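You operate a simulated robot arm through the tools that you are given. There is no shell and no other tool.

Carry out the task below with a simulated robot arm. There is one attempt and no reset: what you move stays moved.

Task
Put things in order on the top of the long table. At the end: the red gauge from the top of the long table stands on top of the white flat box; the black cap stands where the clear measuring jug stood; the clear measuring jug from the top of the long table stands where the red gauge stood; the cream fuse from the top of the long table is on the yellow case (marked "CHAIN"); the blue nozzle from the top of the long table stands where the black cap stood; whatever was shut is shut again. Leave all else as you found it, and nothing knocked over.

It is judged by the outcome, as a careful person would: the job done as asked, and still so three seconds after it is handed in. It fails if anything else is knocked over, pushed out of place, dropped, spilled or broken. A push-on lid holds only when it is set on centred and level and pressed home; a screw cap is set on level and turned clockwise until tight.

Robot
A 7-joint arm with a two-finger parallel gripper, fixed in place. Base frame: the origin is on the floor under the middle of its stand, x ahead of it, y to its left, z up; the work surface is at about z = 74. Readings come in cm, degrees, newtons and seconds.
With the tool pointing down near the work surface it reaches from about 30 to 68 cm from the base axis. Its first joint turns from -66.0 to 66.0 degrees. Payload 1.57 kg.
The TCP is the grasp point between the finger pads, 3 cm short of the fingertips. In the tool frame z runs along the fingers and y along their closing line. Largest opening 11 cm; finger width 2.4, thickness 1.2; the body of the gripper, 4.8 by 11.2 cm, starts 7.8 cm behind the TCP.
Orientation is that of the tool frame in the base frame, as [roll, pitch, yaw] about the fixed x, y, z axes, in that order (R = Rz(yaw) Ry(pitch) Rx(roll)). With the fingers straight down and closing along the base's y, the tool's x points along the base's -x, its y along +y and its z along -z.

Tools
- The arm moves only by the tool servo_tool. Its argument "rows" is one flat list of numbers, 7 for each row, row after row: the opening, from 0 (shut) to 1 (fully open), then the shift along the tool's x, y, z in units of 500 mm (1.0 is 500 mm), then the turn, a rotation vector about the tool's x, y, z in units of 60 degrees (1.0 is 60 degrees). In form: [jaw, tx, ty, tz, ax, ay, az, jaw, tx, ty, tz, ax, ay, az, ...]. A call has 1 to 20 rows; each row is the pose to reach, as a shift and turn from the pose commanded when the call began, along the tool's axes at that moment. A call with a number of a shift or a turn outside -1 to 1 is refused whole. A row lasts 0.2 s, in which the tool goes at most 5 cm and 8.6 degrees; a call with a longer step from one row to the next is refused whole, and so is a gripper value outside its range. Where a pose cannot be reached the arm comes as near as it can. A force on the tool above 40 N (or 10 N above the force at the start of the call, whichever is more), or a blocked arm, ends the call early, and 0.2 s more pass. Each finger travels about 10.8 cm/s and halts on what it meets, pressing with about 27 N; the grip force reading is that of the motor and also rises with nothing between the fingers. The clock runs only during rows and for 0.2 s after the last one: add rows that repeat a pose to give the fingers time. It gives the time, the measured TCP pose, the force on the tool (base axes), the opening and the grip force at its end, in the units of the frame above (readings bear some noise), with the torque about the TCP (base axes, N m) and any sound that the robot's microphone picked up, and new pictures: "views" is both (left out), scene, wrist or none.
- Cameras (640 x 400 px; columns grow to the right, rows downward): "scene" is fixed at [19.1, -43.84, 139.27]; the picture's right is [0.45, -0.89, 0.00], its down [-0.69, -0.35, -0.63] and it looks along [0.57, 0.28, -0.77] (base axes); focal length 318 px, centre (320, 200). "wrist" rides on the gripper at [7, 1.6, -14.1] in the tool frame; the picture's right is [-0.23, 0.97, 0.00], its down [-0.85, -0.20, -0.48] and it looks along [-0.47, -0.11, 0.88] (tool axes); focal length 222 px, centre (320, 200). There is no depth. A picture from a camera that has moved, and an enlarged one, comes with that camera's place and axes in the base frame and with its lens. The place of the scene camera against the robot may be out by one fixed shift of up to 2.5 cm in any direction.
- zoom(camera, box): a new picture of the part [left, top, right, bottom] of that camera's present view, enlarged. No time passes.
- close_job(): hands the job in; it is judged then, once.

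Nothing tells you positions but the pictures and the camera data. Unless the task says otherwise, let go and move clear before handing in.

The tools are called after "Request:" as name(argument=value, ...) on one line, values as JSON. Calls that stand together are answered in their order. servo_tool: Moves the arm, as the interface text tells. Its arguments: {"type":"object","properties":{"rows":{"type":"array"},"views":{"type":"string","enum":["both","scene","wrist","none"]}},"required":["rows"]} The other tools are called the same way: zoom (camera, box) takes an enlarged picture of a part of a camera's view; close_job () hands the job in.

At the start:

```text
t: 0.0
position: [41.84, 0.74, 108.1]
tool_rot: [180.0, 0.0, -180.0]
ft_force: [0.1, 0.0, -1.2]
moment: [0.01, 0.03, 0.03]
opening: 10.97
grip_force: 0.1
```

scene: 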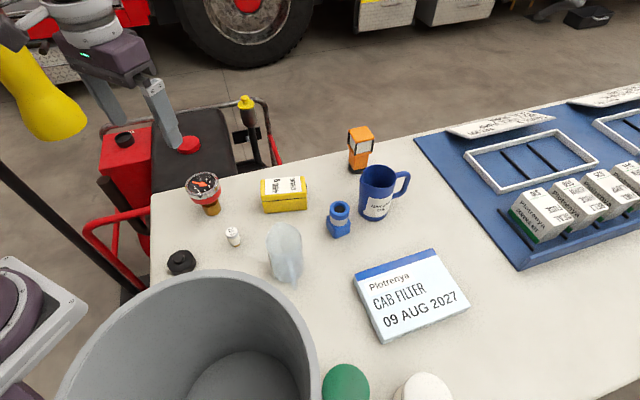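
wrist: 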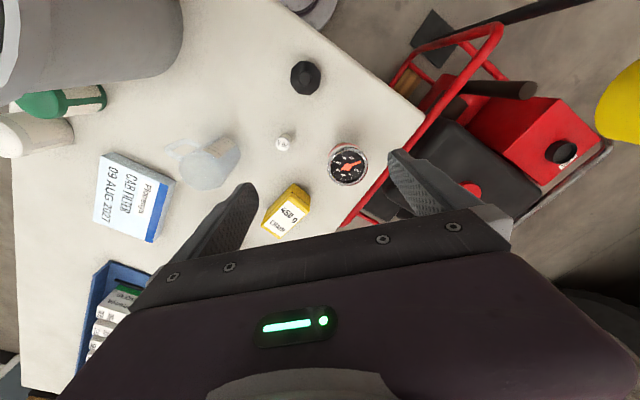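

I see a table with a red gauge, black cap, clear jug, cream fuse, yellow case, blue nozzle, blue mug, white flat box (cab filter) and others. I'll zoom in on the pictures to fix positions before moving.

Request:
zoom(camera="scene", box=[150, 160, 310, 290])

Request:
zoom(camera="scene", box=[300, 110, 480, 350])

Request:
zoom(camera="wrist", box=[80, 40, 400, 260])

Request:
zoom(camera="scene", box=[0, 200, 320, 400])

```text
3.08 times, centred on (230, 225) of scene
camera zoom: at [19.1, -43.84, 139.27], right [0.45, -0.89, 0.0], down [-0.69, -0.35, -0.63], along [0.57, 0.28, -0.77], focal length 977 px, centre (597, 123)
```

zoom: 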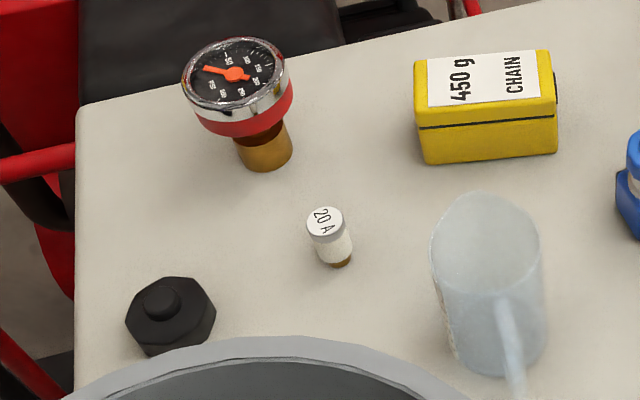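

```text
1.67 times, centred on (390, 230) of scene
camera zoom: at [19.1, -43.84, 139.27], right [0.45, -0.89, 0.0], down [-0.69, -0.35, -0.63], along [0.57, 0.28, -0.77], focal length 529 px, centre (203, 150)
```

zoom: 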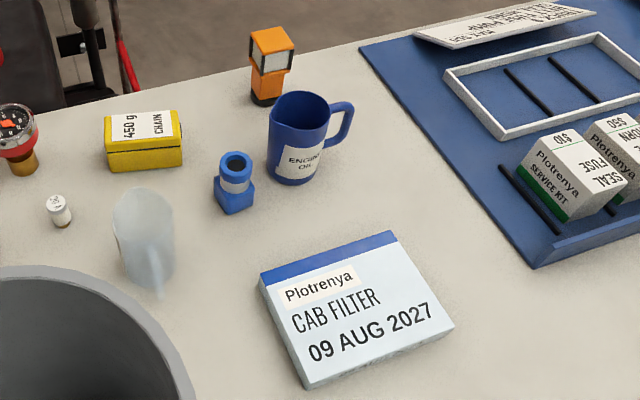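

```text
1.82 times, centred on (240, 150) of wrist
camera zoom: at [34.92, 2.17, 121.97], right [0.23, 0.97, 0.0], down [0.85, -0.2, 0.48], along [0.47, -0.11, -0.88], focal length 404 px, centre (466, 291)
```

zoom: 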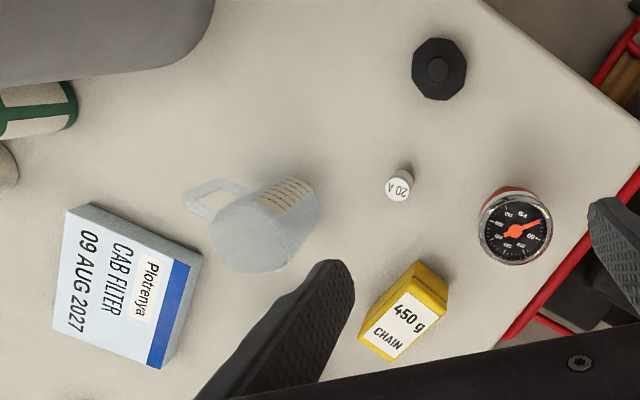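

```text
2.00 times, centred on (160, 300) of scene
camera zoom: at [19.1, -43.84, 139.27], right [0.45, -0.89, 0.0], down [-0.69, -0.35, -0.63], along [0.57, 0.28, -0.77], focal length 635 px, centre (640, 0)
```

zoom: 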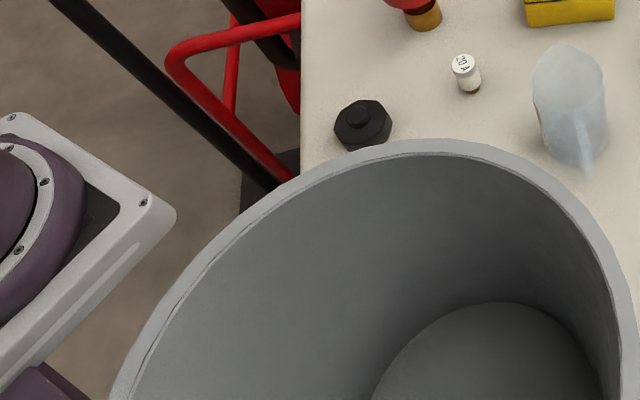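

The items to move lie around x 34–64, y +4 to −29, and the white box is near (49, −47). I'll move in above the cluster for a closer look.

Request:
servo_tool(rows=[1, -0.03, -0.045, 0.05, 0, 0, 0, 1, -0.06, -0.09, 0.1, 0, 0, 0, 1, -0.09, -0.135, 0.15, 0, 0, 0, 1, -0.12, -0.18, 0.2, 0, 0, 0, 1, -0.12, -0.18, 0.2, 0, 0, 0], views="both")

```text
t: 1.2
position: [47.8, -8.32, 98.06]
tool_rot: [180.0, 0.0, -180.0]
ft_force: [1.7, -0.8, -0.6]
moment: [0.0, -0.02, 0.01]
opening: 10.98
grip_force: 0.3
camera wrist: at [40.91, -6.82, 111.95], right [0.23, 0.97, 0.0], down [0.85, -0.2, 0.48], along [0.47, -0.11, -0.88], focal length 222 px, centre (320, 200)
```

scene: 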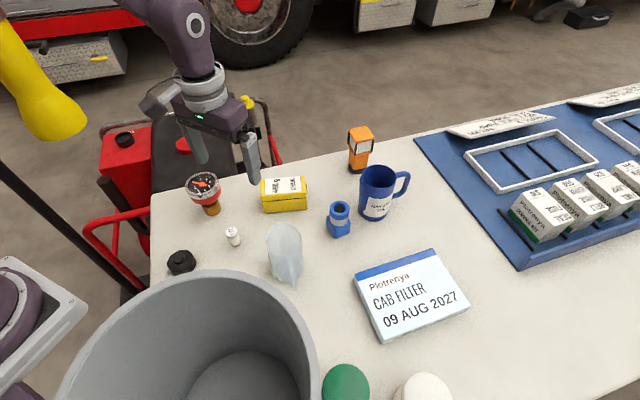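
wrist: 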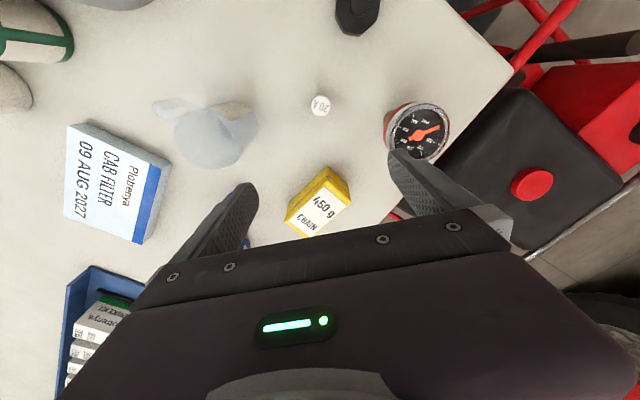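

I now see the cluster from nearer. I'll zoom in on the gauge, fuse, cap, jug and case to fix their places.

Request:
zoom(camera="wrist", box=[280, 0, 480, 125])

Request:
zoom(camera="wrist", box=[140, 70, 300, 180])

Request:
zoom(camera="wrist", box=[270, 70, 460, 240])

Request:
zoom(camera="scene", box=[250, 150, 350, 290])

```text
3.20 times, centred on (380, 62) of wrist
camera zoom: at [40.91, -6.82, 111.95], right [0.23, 0.97, 0.0], down [0.85, -0.2, 0.48], along [0.47, -0.11, -0.88], focal length 711 px, centre (128, 640)
```

zoom: 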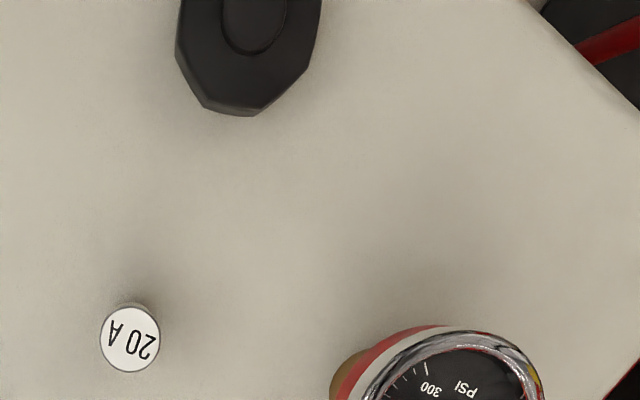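

```text
3.64 times, centred on (220, 125) of wrist
camera zoom: at [40.91, -6.82, 111.95], right [0.23, 0.97, 0.0], down [0.85, -0.2, 0.48], along [0.47, -0.11, -0.88], focal length 808 px, centre (684, 473)
```

zoom: 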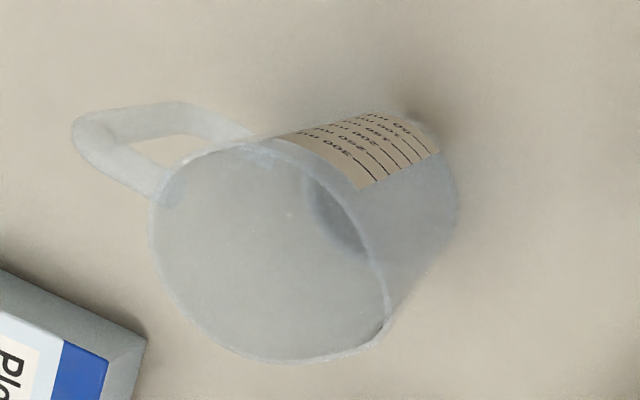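

```text
2.35 times, centred on (365, 155) of wrist
camera zoom: at [40.91, -6.82, 111.95], right [0.23, 0.97, 0.0], down [0.85, -0.2, 0.48], along [0.47, -0.11, -0.88], focal length 523 px, centre (214, 306)
```

zoom: 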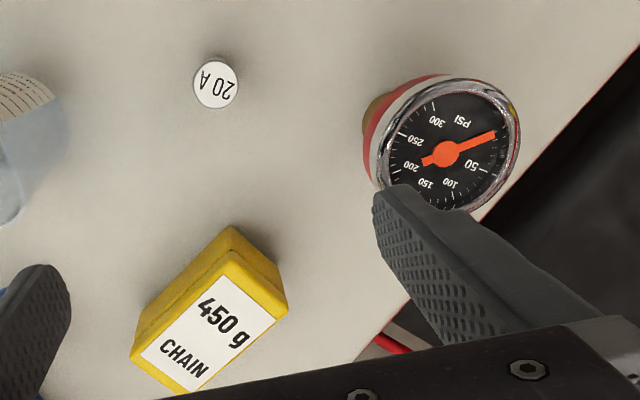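

```text
2.86 times, centred on (300, 220) of scene
camera zoom: at [19.1, -43.84, 139.27], right [0.45, -0.89, 0.0], down [-0.69, -0.35, -0.63], along [0.57, 0.28, -0.77], focal length 907 px, centre (377, 143)
```

zoom: 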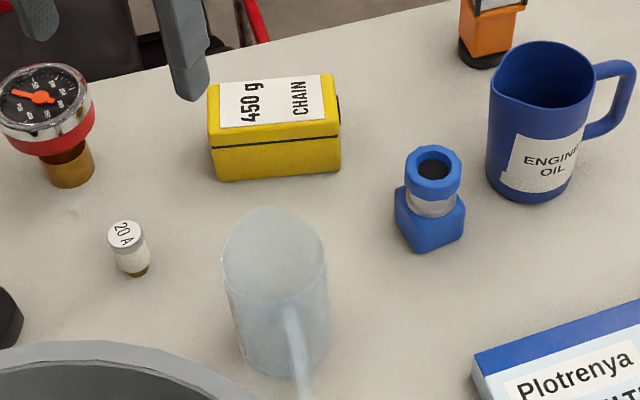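

The gauge is near (49, 3.7) with its dial top at about z 84; the fuse is near (44.3, −7.5), the jug near (44.5, −22), the case near (60, −12). I'll hover above the gauge to refine its place.

Request:
servo_tool(rows=[1, -0.01, 0.08, 0, 0, 0, 0, 1, -0.02, 0.16, 0, 0, 0, 0, 1, -0.028, 0.238, 0, 0, 0, 0, 1, -0.028, 0.238, 0, 0, 0, 0], views="both")

```text
t: 2.2
position: [49.35, 3.78, 97.75]
tool_rot: [180.0, 0.1, -180.0]
ft_force: [0.8, 0.7, -0.1]
moment: [0.02, 0.01, 0.0]
opening: 10.99
grip_force: 0.1
camera wrist: at [42.24, 5.26, 111.69], right [0.23, 0.97, 0.0], down [0.85, -0.2, 0.48], along [0.47, -0.11, -0.88], focal length 222 px, centre (320, 200)
```

scene: 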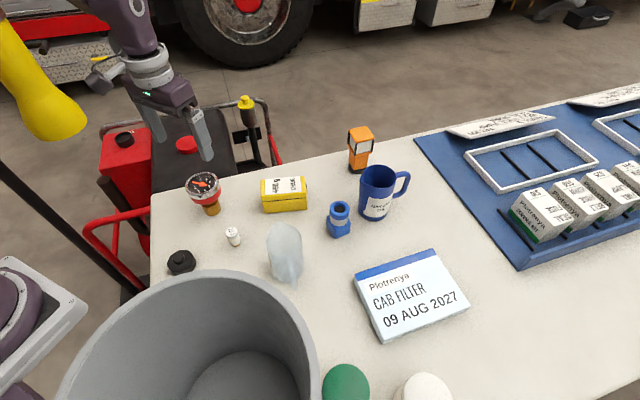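
wrist: 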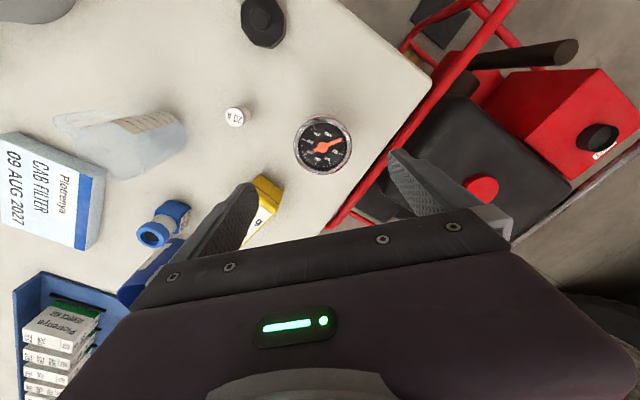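

Request:
zoom(camera="wrist", box=[270, 100, 380, 190])

Request:
zoom(camera="wrist", box=[120, 180, 300, 280])

Request:
zoom(camera="scene", box=[170, 150, 250, 230])

Request:
zoom(camera="wrist", box=[200, 0, 320, 80])

```text
4.44 times, centred on (325, 145) of wrist
camera zoom: at [42.24, 5.26, 111.69], right [0.23, 0.97, 0.0], down [0.85, -0.2, 0.48], along [0.47, -0.11, -0.88], focal length 987 px, centre (298, 444)
```

zoom: 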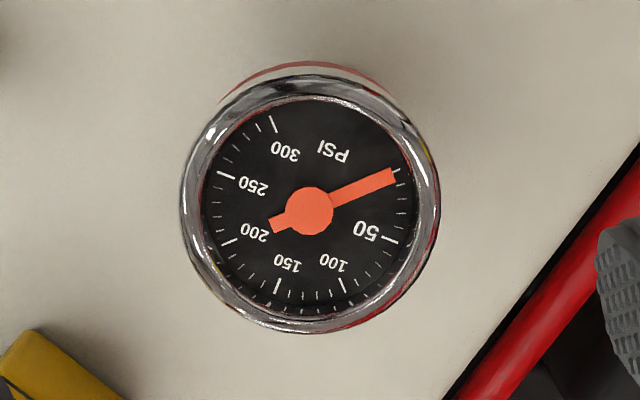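

```text
3.56 times, centred on (210, 230) of wrist
camera zoom: at [42.24, 5.26, 111.69], right [0.23, 0.97, 0.0], down [0.85, -0.2, 0.48], along [0.47, -0.11, -0.88], focal length 790 px, centre (711, 93)
```

zoom: 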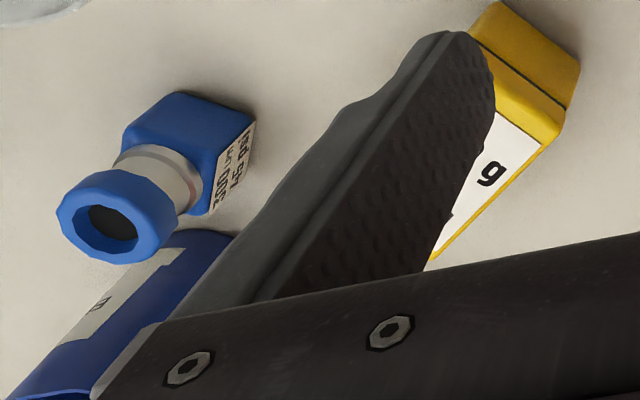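

```text
5.00 times, centred on (210, 190) of scene
camera zoom: at [19.11, -43.84, 139.27], right [0.45, -0.89, 0.0], down [-0.69, -0.35, -0.63], along [0.57, 0.28, -0.77], focal length 1588 px, centre (870, 250)
```

zoom: 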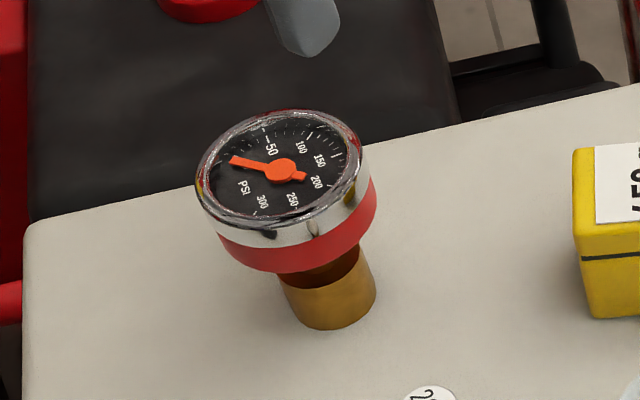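

```text
5.00 times, centred on (260, 40) of wrist
camera zoom: at [42.24, 5.26, 111.69], right [0.23, 0.97, 0.0], down [0.85, -0.2, 0.48], along [0.47, -0.11, -0.88], focal length 1111 px, centre (620, 1000)
```

zoom: 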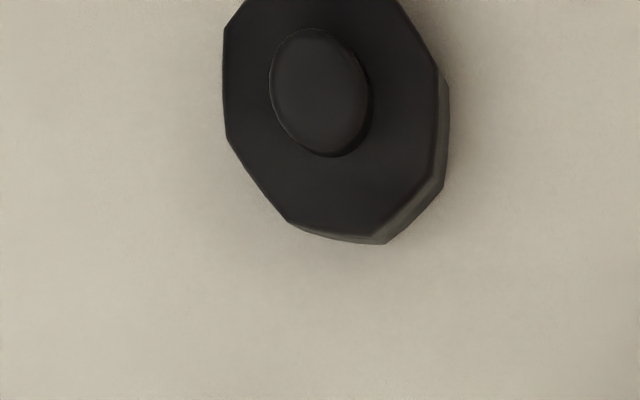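

The gauge stem stands at about (49.65, 4.0) with the head upright, about 7.4 cm across. I'll lower the open fingers around the head and look before closing.

Request:
servo_tool(rows=[1, -0.004, 0.004, 0.09, 0, 0, 0, 1, -0.0082, 0.0072, 0.18, 0, 0, 0, 1, -0.0082, 0.0072, 0.26, 0, 0, 0, 1, -0.0082, 0.0072, 0.336, 0, 0, 0, 1, -0.0082, 0.0072, 0.336, 0, 0, 0], views="both")

```text
t: 3.4
position: [49.82, 4.04, 81.11]
tool_rot: [179.9, 0.0, 179.9]
ft_force: [0.7, 0.4, 0.0]
moment: [-0.01, 0.02, 0.02]
opening: 11.02
grip_force: 0.0
camera wrist: at [42.85, 5.59, 95.1], right [0.23, 0.97, 0.0], down [0.85, -0.2, 0.48], along [0.47, -0.11, -0.88], focal length 222 px, centre (320, 200)
```

scene: 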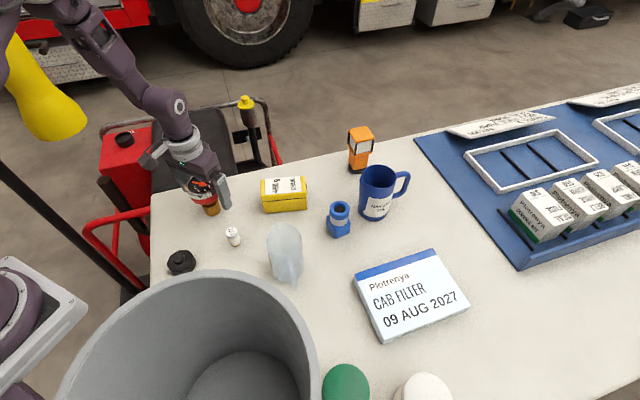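
wrist: 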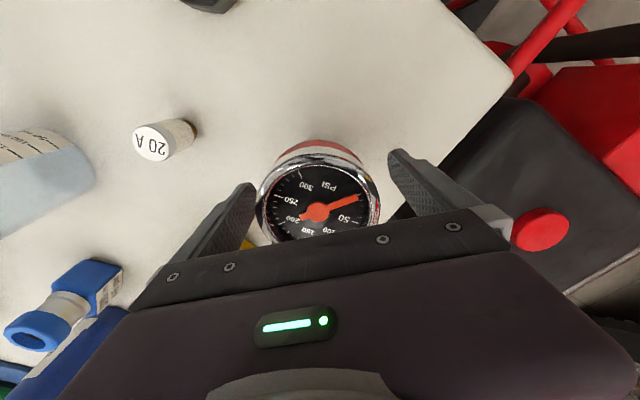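

The gauge head sits well centred between the fingers. I'll close on it.

Request:
servo_tool(rows=[0.6, 0, 0, 0, 0, 0, 0, 0.4, 0, 0, 0, 0, 0, 0, 0.4, 0, 0, 0, 0, 0, 0, 0.4, 0, 0, 0, 0, 0, 0], views="wrist")

```text
t: 4.4
position: [49.98, 4.02, 81.04]
tool_rot: [-179.9, 0.0, -179.9]
ft_force: [1.5, -1.5, 1.2]
moment: [-0.02, -0.03, -0.05]
opening: 7.25
grip_force: 27.2
camera wrist: at [42.85, 5.59, 95.13], right [0.23, 0.97, 0.0], down [0.86, -0.2, 0.48], along [0.47, -0.11, -0.88], focal length 222 px, centre (320, 200)
```

wrist: 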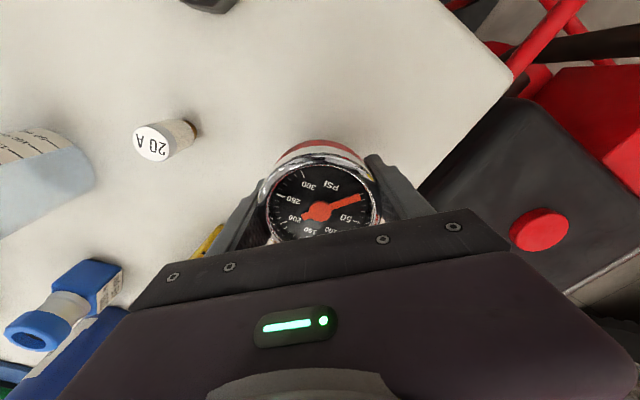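

Gripped at 7.25 cm, 27 N. I'll lift straight up.

Request:
servo_tool(rows=[0.4, 0, 0, -0.03, 0, 0, 0, 0.4, 0, 0, -0.08, 0, 0, 0, 0.4, 0, 0, -0.16, 0, 0, 0, 0.4, 0, 0, -0.24, 0, 0, 0, 0.4, 0, 0, -0.32, 0, 0, 0, 0.4, 0, 0, -0.38, 0, 0, 0, 0.4, 0, 0, -0.38, 0, 0, 0], views="both")

```text
t: 6.0
position: [49.77, 3.88, 100.22]
tool_rot: [-180.0, 0.0, 179.9]
ft_force: [0.0, 0.3, -4.5]
moment: [0.03, -0.01, 0.01]
opening: 7.26
grip_force: 26.8
camera wrist: at [42.79, 5.49, 114.18], right [0.23, 0.97, 0.0], down [0.85, -0.2, 0.48], along [0.47, -0.11, -0.88], focal length 222 px, centre (320, 200)
```

scene: 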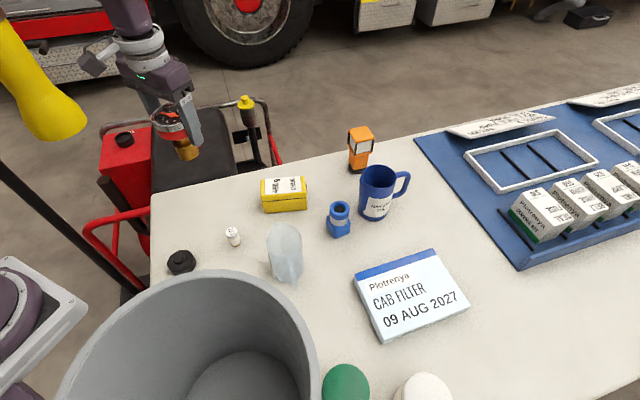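
wrist: 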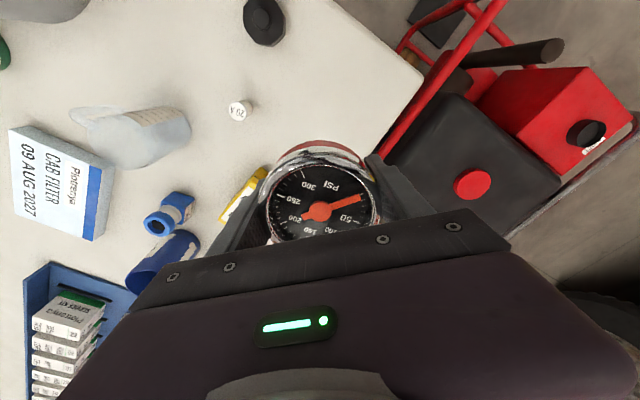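

Request:
zoom(camera="wrist", box=[0, 110, 140, 260])

Request:
zoom(camera="scene", box=[340, 230, 490, 350])

```text
2.67 times, centred on (70, 185) of wrist
camera zoom: at [42.79, 5.49, 114.18], right [0.23, 0.97, 0.0], down [0.85, -0.2, 0.48], along [0.47, -0.11, -0.88], focal length 592 px, centre (987, 240)
```

zoom: 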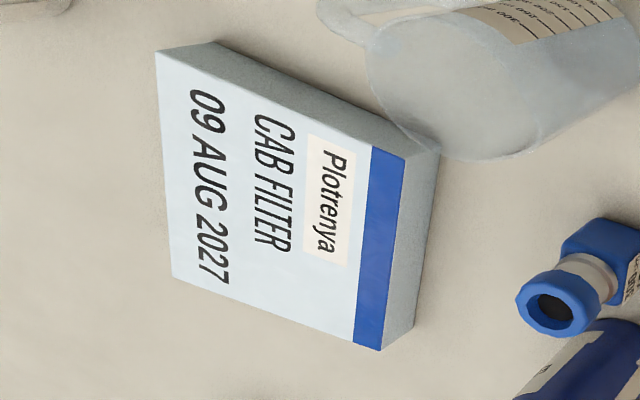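

```text
3.33 times, centred on (415, 290) of scene
camera zoom: at [19.11, -43.84, 139.27], right [0.45, -0.89, 0.0], down [-0.69, -0.35, -0.63], along [0.57, 0.28, -0.77], focal length 1059 px, centre (3, -100)
```

zoom: 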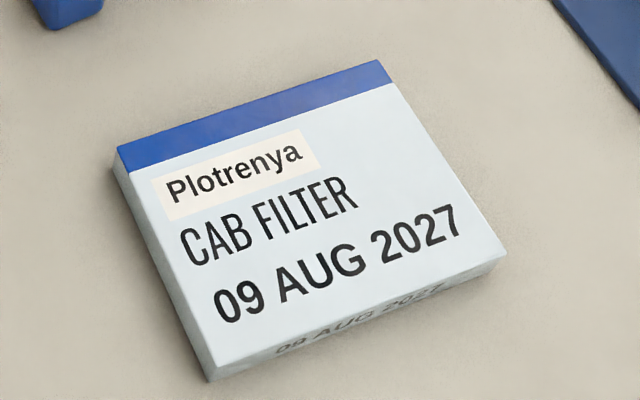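

The box top is at about z 76.3, with its centre near (50, −48). I'll carry the gauge at height to above (47.2, −45.7), which is well within the box top and within reach.

Request:
servo_tool(rows=[0.4, 0.004, -0.06, 0, 0, 0, 0, 0.4, 0.009, -0.15, 0, 0, 0, 0, 0.4, 0.014, -0.24, 0, 0, 0, 0, 0.4, 0.018, -0.33, 0, 0, 0, 0, 0.4, 0.023, -0.42, 0, 0, 0, 0, 0.4, 0.027, -0.51, 0, 0, 0, 0, 0.4, 0.031, -0.6, 0, 0, 0, 0, 0.4, 0.036, -0.69, 0, 0, 0, 0, 0.4, 0.04, -0.78, 0, 0, 0, 0, 0.4, 0.044, -0.87, 0, 0, 0, 0, 0.4, 0.047, -0.95, 0, 0, 0, 0, 0.4, 0.049, -0.994, 0, 0, 0, 0, 0.4, 0.049, -0.994, 0, 0, 0, 0], views="both")

```text
t: 8.8
position: [47.25, -44.64, 100.33]
tool_rot: [-180.0, 0.0, -180.0]
ft_force: [0.4, 0.3, -4.2]
moment: [-0.02, 0.04, 0.0]
opening: 7.29
grip_force: 27.4
out of reach, approached as far as the arm can: row 12, 13
camera wrist: at [40.24, -43.09, 114.21], right [0.23, 0.97, 0.0], down [0.86, -0.2, 0.48], along [0.47, -0.11, -0.88], focal length 222 px, centre (320, 200)
```

scene: 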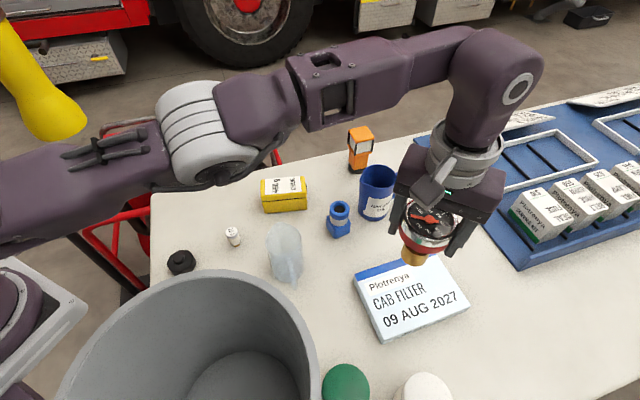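
wrist: 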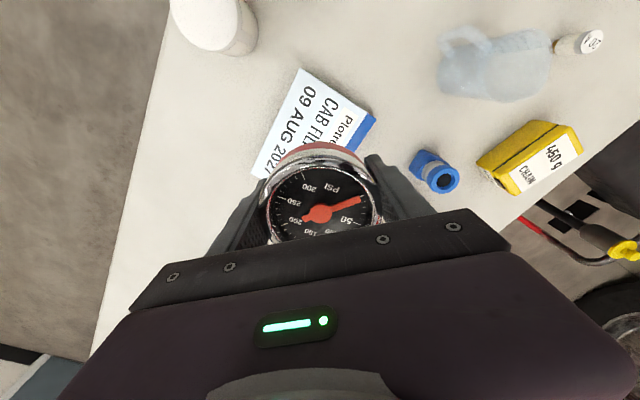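

The arm is nearly at full stretch here at this height, and the gauge hangs over the box. I'll lower it to just above the box top and check.

Request:
servo_tool(rows=[0.4, 0, 0, 0.06, 0, 0, 0, 0.4, 0, 0, 0.12, 0, 0, 0, 0.4, 0, 0, 0.18, 0, 0, 0, 0.4, 0, 0, 0.24, 0, 0, 0, 0.4, 0, 0, 0.27, 0, 0, 0, 0.4, 0, 0, 0.27, 0, 0, 0], views="both")

```text
t: 10.2
position: [47.47, -44.8, 86.78]
tool_rot: [180.0, 0.0, 179.9]
ft_force: [0.2, 0.0, -2.8]
moment: [0.01, 0.02, 0.03]
opening: 7.28
grip_force: 27.1
camera wrist: at [40.4, -43.18, 100.7], right [0.23, 0.97, 0.0], down [0.85, -0.2, 0.48], along [0.47, -0.11, -0.88], focal length 222 px, centre (320, 200)
```

scene: 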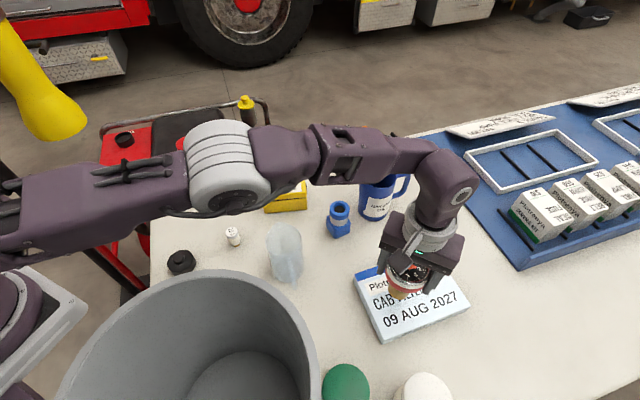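
wrist: 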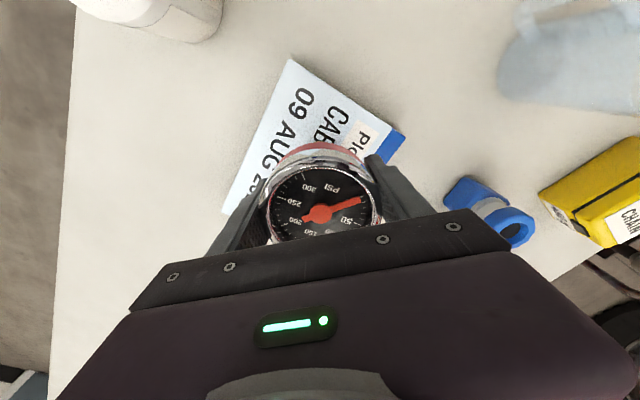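

The gauge hangs about 3 cm above the box, well inside its edges. I'll go down in small steps and watch the force.

Request:
servo_tool(rows=[0.4, 0, 0, 0.02, 0, 0, 0, 0.4, 0, 0, 0.04, 0, 0, 0, 0.4, 0, 0, 0.05, 0, 0, 0, 0.4, 0, 0, 0.05, 0, 0, 0], views="scene")

Request:
zoom(camera="scene", box=[340, 220, 480, 340])

```text
t: 11.2
position: [47.51, -44.66, 84.39]
tool_rot: [180.0, 0.0, 179.9]
ft_force: [-1.2, 2.3, 1.9]
moment: [0.18, -0.04, 0.07]
opening: 7.26
grip_force: 26.7
```

scene: 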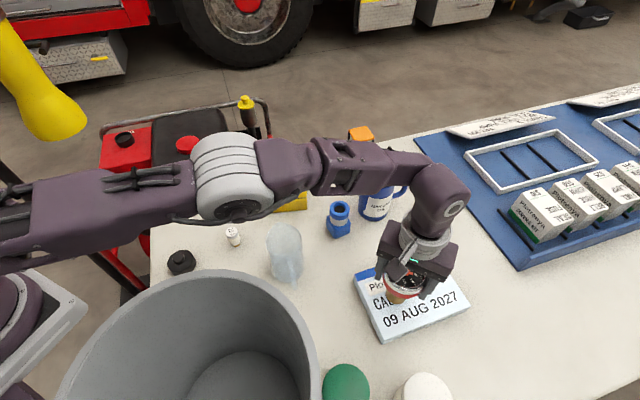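

```text
3.33 times, centred on (410, 280) of scene
camera zoom: at [19.1, -43.83, 139.28], right [0.45, -0.89, 0.0], down [-0.69, -0.35, -0.63], along [0.57, 0.28, -0.77], focal length 1059 px, centre (20, -67)
```

zoom: 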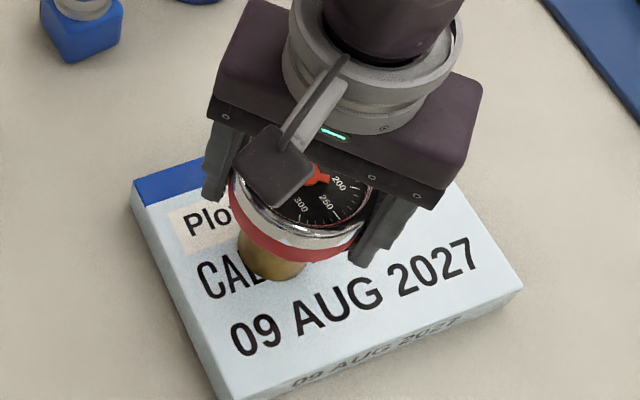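

The force has gone from −4 to +2 N, so the gauge is now standing on the box. I'll let go and rise straight up.

Request:
servo_tool(rows=[0.4, 0, 0, 0.001, 0, 0, 0, 0.72, 0, 0, 0.001, 0, 0, 0, 1, 0, 0, 0.001, 0, 0, 0, 1, 0, 0, 0.001, 0, 0, 0], views="both")

```text
t: 12.2
position: [47.41, -44.63, 84.27]
tool_rot: [179.9, -0.1, -180.0]
ft_force: [-0.4, -1.0, 0.4]
moment: [0.0, 0.03, 0.01]
opening: 11.0
grip_force: 0.0
camera wrist: at [40.39, -43.06, 98.24], right [0.23, 0.97, 0.0], down [0.85, -0.2, 0.48], along [0.47, -0.11, -0.88], focal length 222 px, centre (320, 200)
```

scene: 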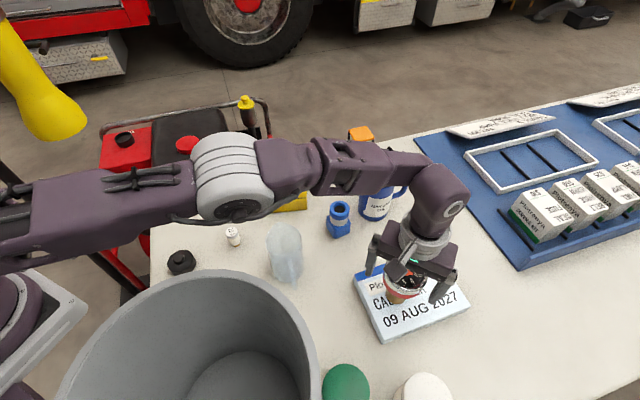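
wrist: 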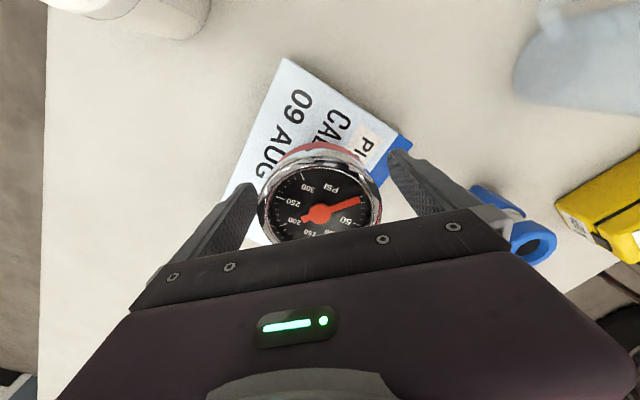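

The gauge stands on the box. I'll rise clear and move above the jug to look at it.

Request:
servo_tool(rows=[1, 0, 0, -0.06, 0, 0, 0, 1, 0, 0, -0.15, 0, 0, 0, 1, 0, 0.02, -0.24, 0, 0, 0, 1, 0.01, 0.1, -0.27, 0, 0, 0, 1, 0.02, 0.19, -0.27, 0, 0, 0, 1, 0.03, 0.28, -0.27, 0, 0, 0, 1, 0.04, 0.37, -0.27, 0, 0, 0, 1, 0.06, 0.44, -0.27, 0, 0, 0, 1, 0.06, 0.44, -0.27, 0, 0, 0], views="both")

```text
t: 14.2
position: [44.43, -22.77, 97.68]
tool_rot: [179.9, -0.1, 180.0]
ft_force: [0.4, 0.0, 0.2]
moment: [-0.02, -0.01, 0.0]
opening: 10.98
grip_force: 0.0
camera wrist: at [37.39, -21.2, 111.56], right [0.23, 0.97, 0.0], down [0.85, -0.2, 0.48], along [0.47, -0.11, -0.88], focal length 222 px, centre (320, 200)
```

scene: 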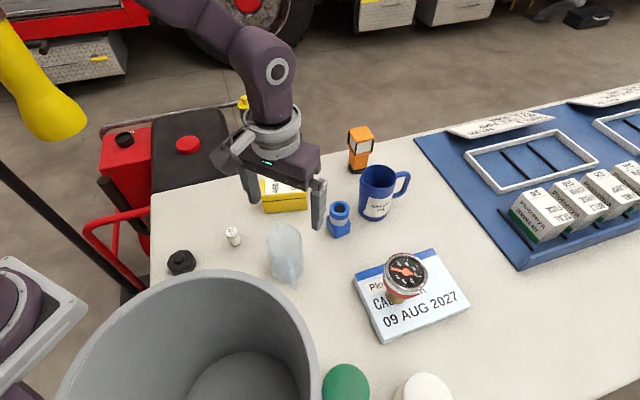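
wrist: 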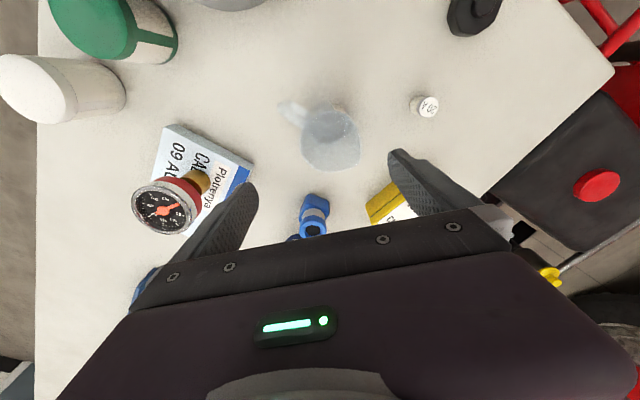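

Request:
zoom(camera="wrist", box=[265, 80, 385, 180])

Request:
zoom(camera="wrist", box=[280, 170, 420, 250])

Request:
zoom(camera="scene", box=[340, 230, 480, 350])

Request:
zoom(camera="scene", box=[240, 200, 330, 300])

```text
4.00 times, centred on (325, 130) of wrist
camera zoom: at [37.39, -21.2, 111.56], right [0.23, 0.97, 0.0], down [0.85, -0.2, 0.48], along [0.47, -0.11, -0.88], focal length 888 px, centre (300, 480)
```

zoom: 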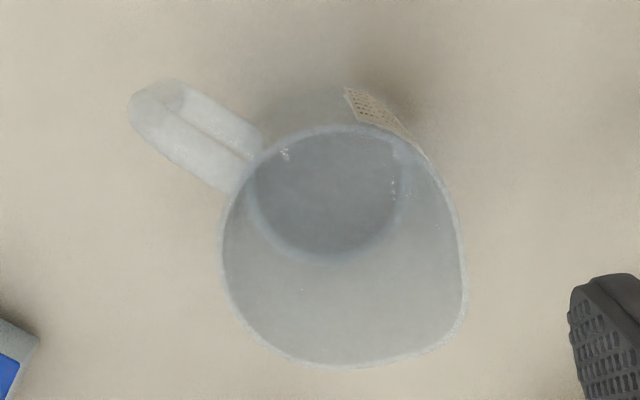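

```text
4.57 times, centred on (350, 210) of wrist
camera zoom: at [37.39, -21.2, 111.56], right [0.23, 0.97, 0.0], down [0.85, -0.2, 0.48], along [0.47, -0.11, -0.88], focal length 1015 px, centre (183, 154)
```

zoom: 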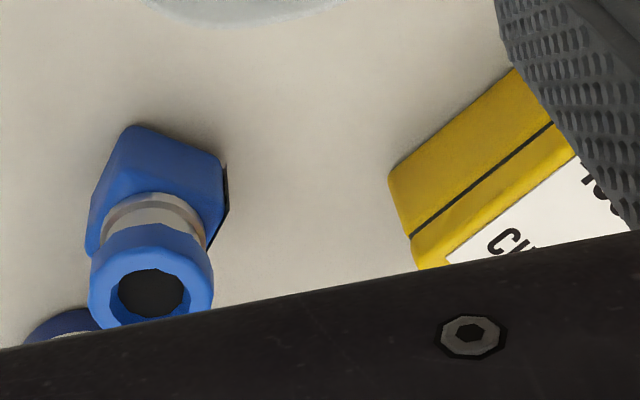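

```text
3.33 times, centred on (410, 290) of scene
camera zoom: at [19.1, -43.84, 139.27], right [0.45, -0.89, 0.0], down [-0.69, -0.35, -0.63], along [0.57, 0.28, -0.77], focal length 1059 px, centre (20, -100)
```

zoom: 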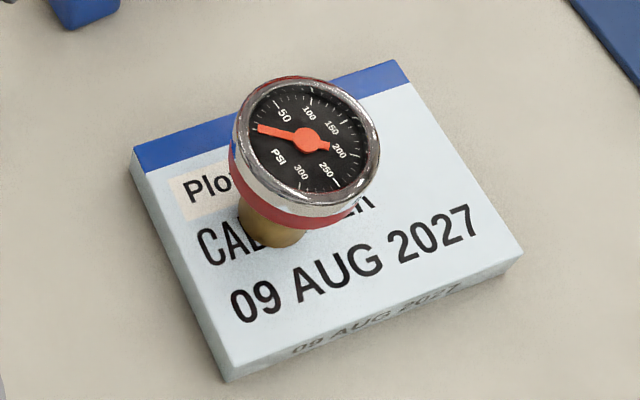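

```text
4.00 times, centred on (285, 250) of scene
camera zoom: at [19.1, -43.84, 139.27], right [0.45, -0.89, 0.0], down [-0.69, -0.35, -0.63], along [0.57, 0.28, -0.77], focal length 1270 px, centre (460, 0)
```

zoom: 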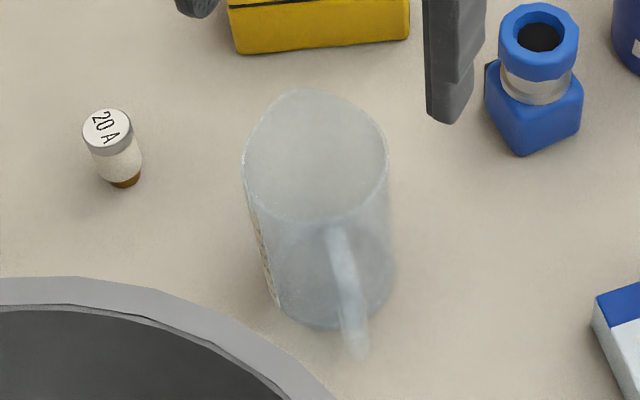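

The gauge stands upright on the box. The jug is empty, centred near (44.5, −21.7), with its handle pointing to about 222°; I'll turn the fingers to close across the handle direction and centre over it.

Request:
servo_tool(rows=[1, 0, 0.006, 0, 0, 0, -0.14, 1, 0, 0.012, 0, 0, 0, -0.28, 1, 0, 0.018, 0, 0, 0, -0.42, 1, -0.001, 0.021, 0, 0, 0, -0.56, 1, -0.002, 0.022, 0, 0, 0, -0.7, 1, -0.002, 0.022, 0, 0, 0, -0.7], views="both")

```text
t: 15.6
position: [44.4, -21.38, 97.72]
tool_rot: [-180.0, 0.0, -137.9]
ft_force: [0.4, 0.2, -0.1]
moment: [0.01, -0.01, -0.02]
opening: 11.02
grip_force: 0.0
camera wrist: at [38.16, -25.04, 111.7], right [-0.48, 0.87, 0.0], down [0.77, 0.43, 0.48], along [0.42, 0.23, -0.88], focal length 222 px, centre (320, 200)
```

scene: 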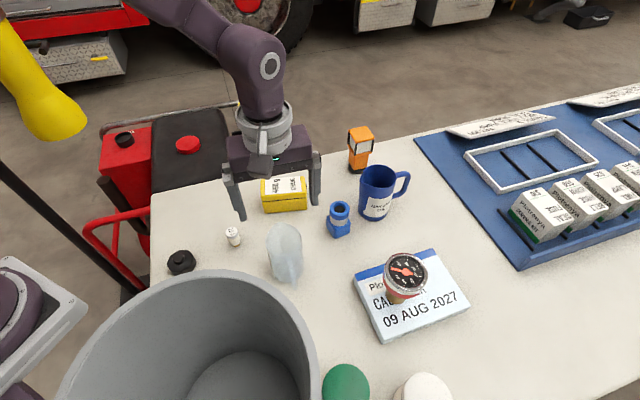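
wrist: 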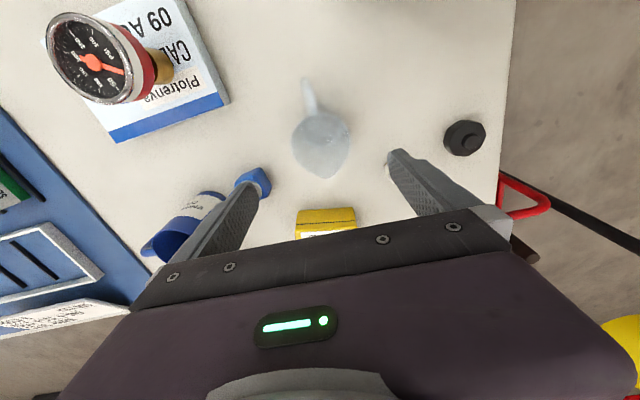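

Request:
zoom(camera="wrist", box=[260, 70, 380, 190])

```text
3.33 times, centred on (320, 130) of wrist
camera zoom: at [38.16, -25.04, 111.7], right [-0.48, 0.87, 0.0], down [0.77, 0.43, 0.48], along [0.42, 0.23, -0.88], focal length 740 px, centre (320, 433)
```

zoom: 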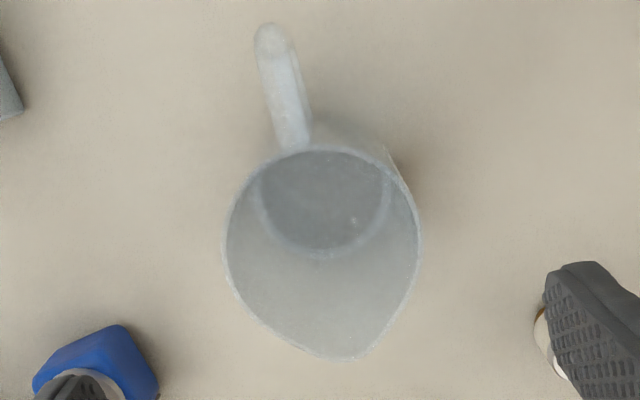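

Fingers straddle the jug evenly and the handle points square away from them. I'll descend around it.

Request:
servo_tool(rows=[1, 0, 0, 0.08, 0, 0, 0, 1, 0, 0, 0.16, 0, 0, 0, 1, 0, 0, 0.24, 0, 0, 0, 1, 0, 0, 0.29, 0, 0, 0, 1, 0, 0, 0.324, 0, 0, 0, 1, 0, 0, 0.324, 0, 0, 0], views="both")

```text
t: 17.0
position: [44.48, -21.41, 81.6]
tool_rot: [-180.0, 0.0, -138.1]
ft_force: [-0.6, 0.9, -0.1]
moment: [0.01, -0.02, -0.01]
opening: 11.01
grip_force: 0.0
camera wrist: at [38.15, -24.98, 95.5], right [-0.48, 0.88, 0.0], down [0.77, 0.42, 0.48], along [0.42, 0.23, -0.88], focal length 222 px, centre (320, 200)
```

scene: 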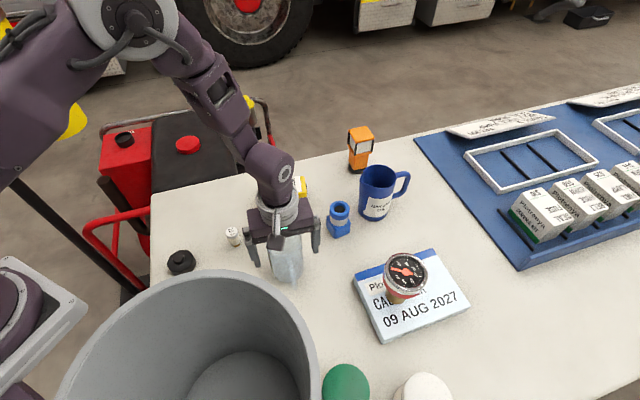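
wrist: 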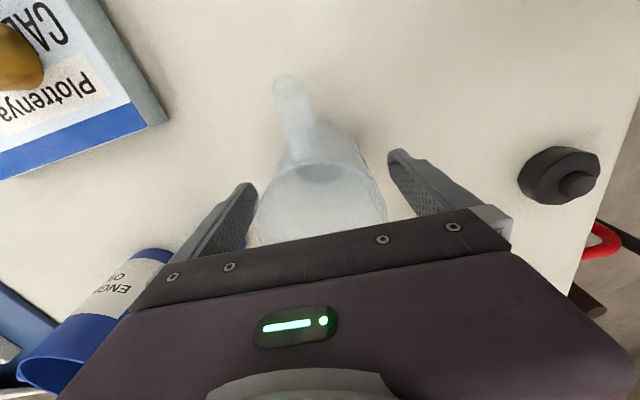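

The jug is between the fingers. Closing now.

Request:
servo_tool(rows=[0.75, 0, 0, 0, 0, 0, 0, 0.5, 0, 0, 0, 0, 0, 0, 0.5, 0, 0, 0, 0, 0, 0, 0.5, 0, 0, 0, 0, 0, 0], views="wrist")

```text
t: 18.0
position: [44.5, -21.54, 81.6]
tool_rot: [180.0, 0.0, -138.0]
ft_force: [1.2, -0.1, -0.1]
moment: [0.0, -0.01, 0.03]
opening: 6.85
grip_force: 27.2
camera wrist: at [38.14, -24.99, 95.52], right [-0.48, 0.88, 0.0], down [0.77, 0.42, 0.48], along [0.42, 0.23, -0.88], focal length 222 px, centre (320, 200)
```

wrist: 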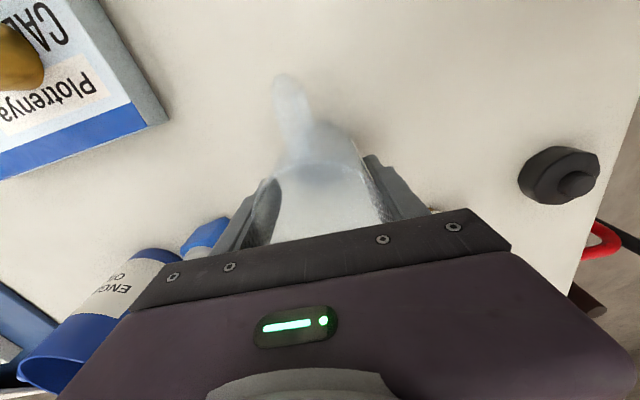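

The jug is held firmly. I'll lift it straight up and check.

Request:
servo_tool(rows=[0.5, 0, 0, -0.02, 0, 0, 0, 0.5, 0, 0, -0.06, 0, 0, 0, 0.5, 0, 0, -0.12, 0, 0, 0, 0.5, 0, 0, -0.19, 0, 0, 0, 0.5, 0, 0, -0.26, 0, 0, 0, 0.5, 0, 0, -0.26, 0, 0, 0], views="both")

```text
t: 19.4
position: [44.59, -21.47, 94.49]
tool_rot: [180.0, 0.1, -138.0]
ft_force: [0.0, -0.4, 0.0]
moment: [0.0, 0.0, -0.01]
opening: 6.85
grip_force: 27.1
camera wrist: at [38.21, -25.05, 108.51], right [-0.48, 0.88, 0.0], down [0.77, 0.42, 0.48], along [0.42, 0.23, -0.88], focal length 222 px, centre (320, 200)
```

scene: 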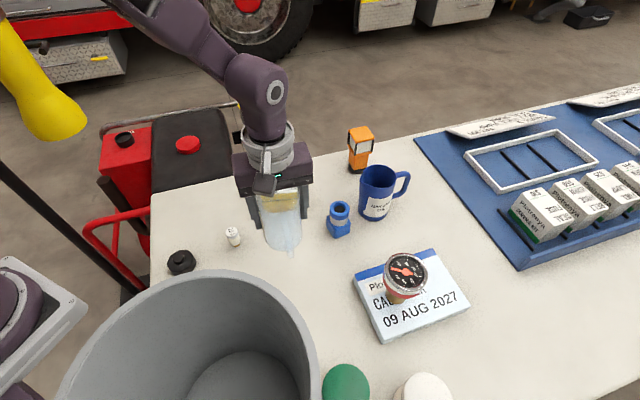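
wrist: 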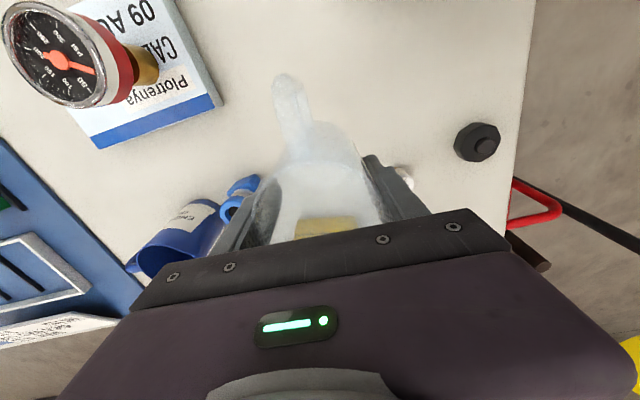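

The jug lifted cleanly and level. I'll carry it to above where the gauge stood, about (49.65, 3.9).

Request:
servo_tool(rows=[0.5, -0.04, 0.03, 0, 0, 0, 0, 0.5, -0.11, 0.082, 0, 0, 0, 0, 0.5, -0.18, 0.134, 0, 0, 0, 0, 0.5, -0.25, 0.186, 0, 0, 0, 0, 0.5, -0.32, 0.238, 0, 0, 0, 0, 0.5, -0.38, 0.283, 0, 0, 0, 0, 0.5, -0.4155, 0.309, 0, 0, 0, 0, 0.5, -0.4155, 0.309, 0, 0, 0, 0], views="both")

```text
t: 21.2
position: [49.54, 3.61, 94.59]
tool_rot: [180.0, 0.0, -138.0]
ft_force: [0.1, -0.2, -1.2]
moment: [0.03, 0.03, 0.03]
opening: 6.84
grip_force: 27.1
camera wrist: at [43.2, 0.18, 108.52], right [-0.48, 0.88, 0.0], down [0.77, 0.42, 0.48], along [0.42, 0.23, -0.88], focal length 222 px, centre (320, 200)
```

scene: 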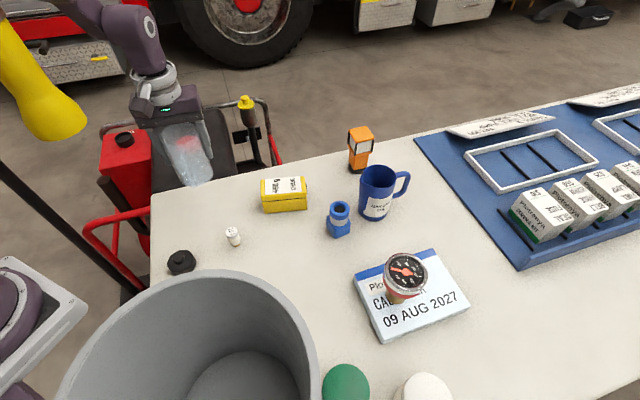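
wrist: 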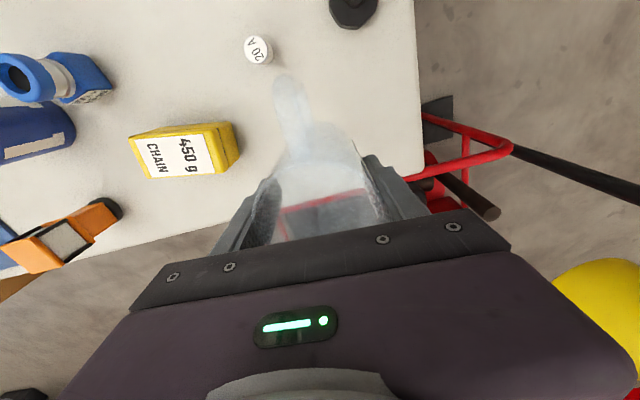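

The jug is over the spot. I'll make a small correction and lower it close to the table.

Request:
servo_tool(rows=[0.5, -0.005, 0.001, 0.07, 0, 0, 0, 0.5, -0.005, 0.001, 0.14, 0, 0, 0, 0.5, -0.005, 0.001, 0.2, 0, 0, 0, 0.5, -0.005, 0.001, 0.235, 0, 0, 0, 0.5, -0.005, 0.001, 0.248, 0, 0, 0, 0.5, -0.005, 0.001, 0.248, 0, 0, 0], views="both")

```text
t: 22.6
position: [49.84, 3.92, 82.2]
tool_rot: [180.0, -0.1, -138.0]
ft_force: [-0.4, -0.3, -1.3]
moment: [0.0, 0.01, 0.01]
opening: 6.83
grip_force: 27.1
camera wrist: at [43.49, 0.48, 96.11], right [-0.48, 0.88, 0.0], down [0.77, 0.42, 0.48], along [0.42, 0.23, -0.88], focal length 222 px, centre (320, 200)
```

scene: 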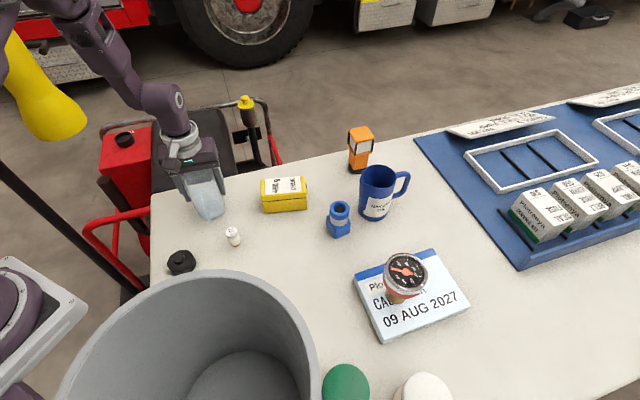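
wrist: 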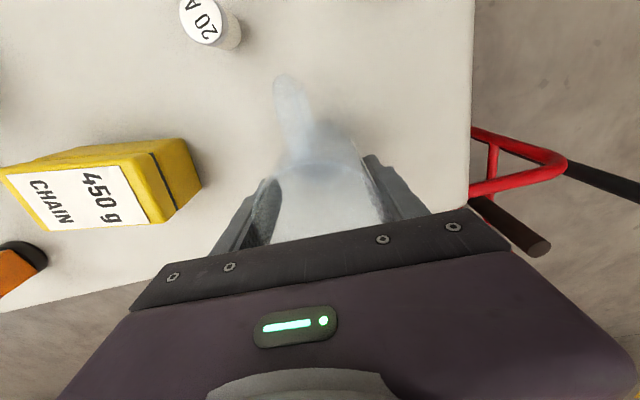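

Request:
servo_tool(rows=[0.5, 0, 0, 0.005, 0, 0, 0, 0.5, 0, 0, 0.009, 0, 0, 0, 0.5, 0, 0, 0.012, 0, 0, 0, 0.5, 0, 0, 0.012, 0, 0, 0], views="none")

```text
t: 23.6
position: [49.8, 3.96, 81.52]
tool_rot: [180.0, 0.0, -137.9]
ft_force: [-2.0, -0.3, 13.3]
moment: [-0.08, 0.27, 0.06]
opening: 6.85
grip_force: 27.1
```

The jug is on the table (13 N press). I'll ease off slightly, open, and rise.

Request:
servo_tool(rows=[0.5, 0, 0, -0.001, 0, 0, 0, 0.7, 0, 0, -0.001, 0, 0, 0, 1, 0, 0, -0.001, 0, 0, 0, 1, 0, 0, -0.001, 0, 0, 0, 1, 0, 0, -0.03, 0, 0, 0, 1, 0, 0, -0.08, 0, 0, 0], views="both")

```text
t: 25.0
position: [49.52, 3.93, 85.34]
tool_rot: [179.9, 0.0, -138.0]
ft_force: [0.6, -0.2, 0.2]
moment: [0.01, -0.01, 0.01]
opening: 11.02
grip_force: 0.0
camera wrist: at [43.3, 0.42, 99.49], right [-0.48, 0.88, 0.0], down [0.77, 0.42, 0.48], along [0.42, 0.23, -0.88], focal length 222 px, centre (320, 200)
```

scene: 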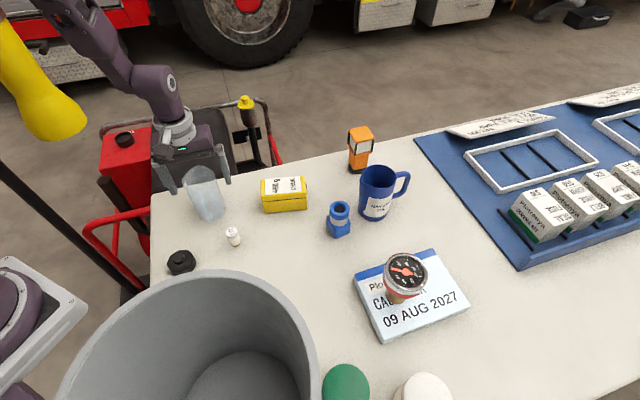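
wrist: 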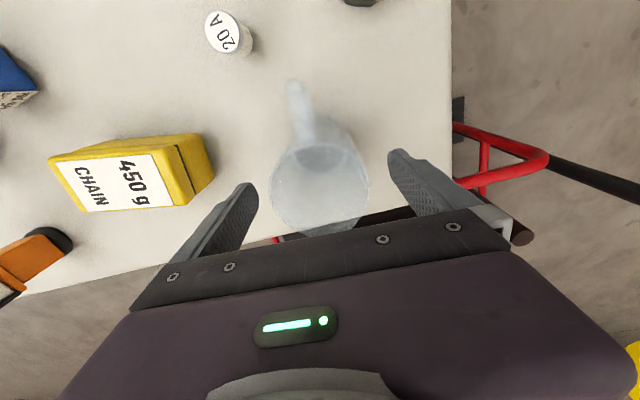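

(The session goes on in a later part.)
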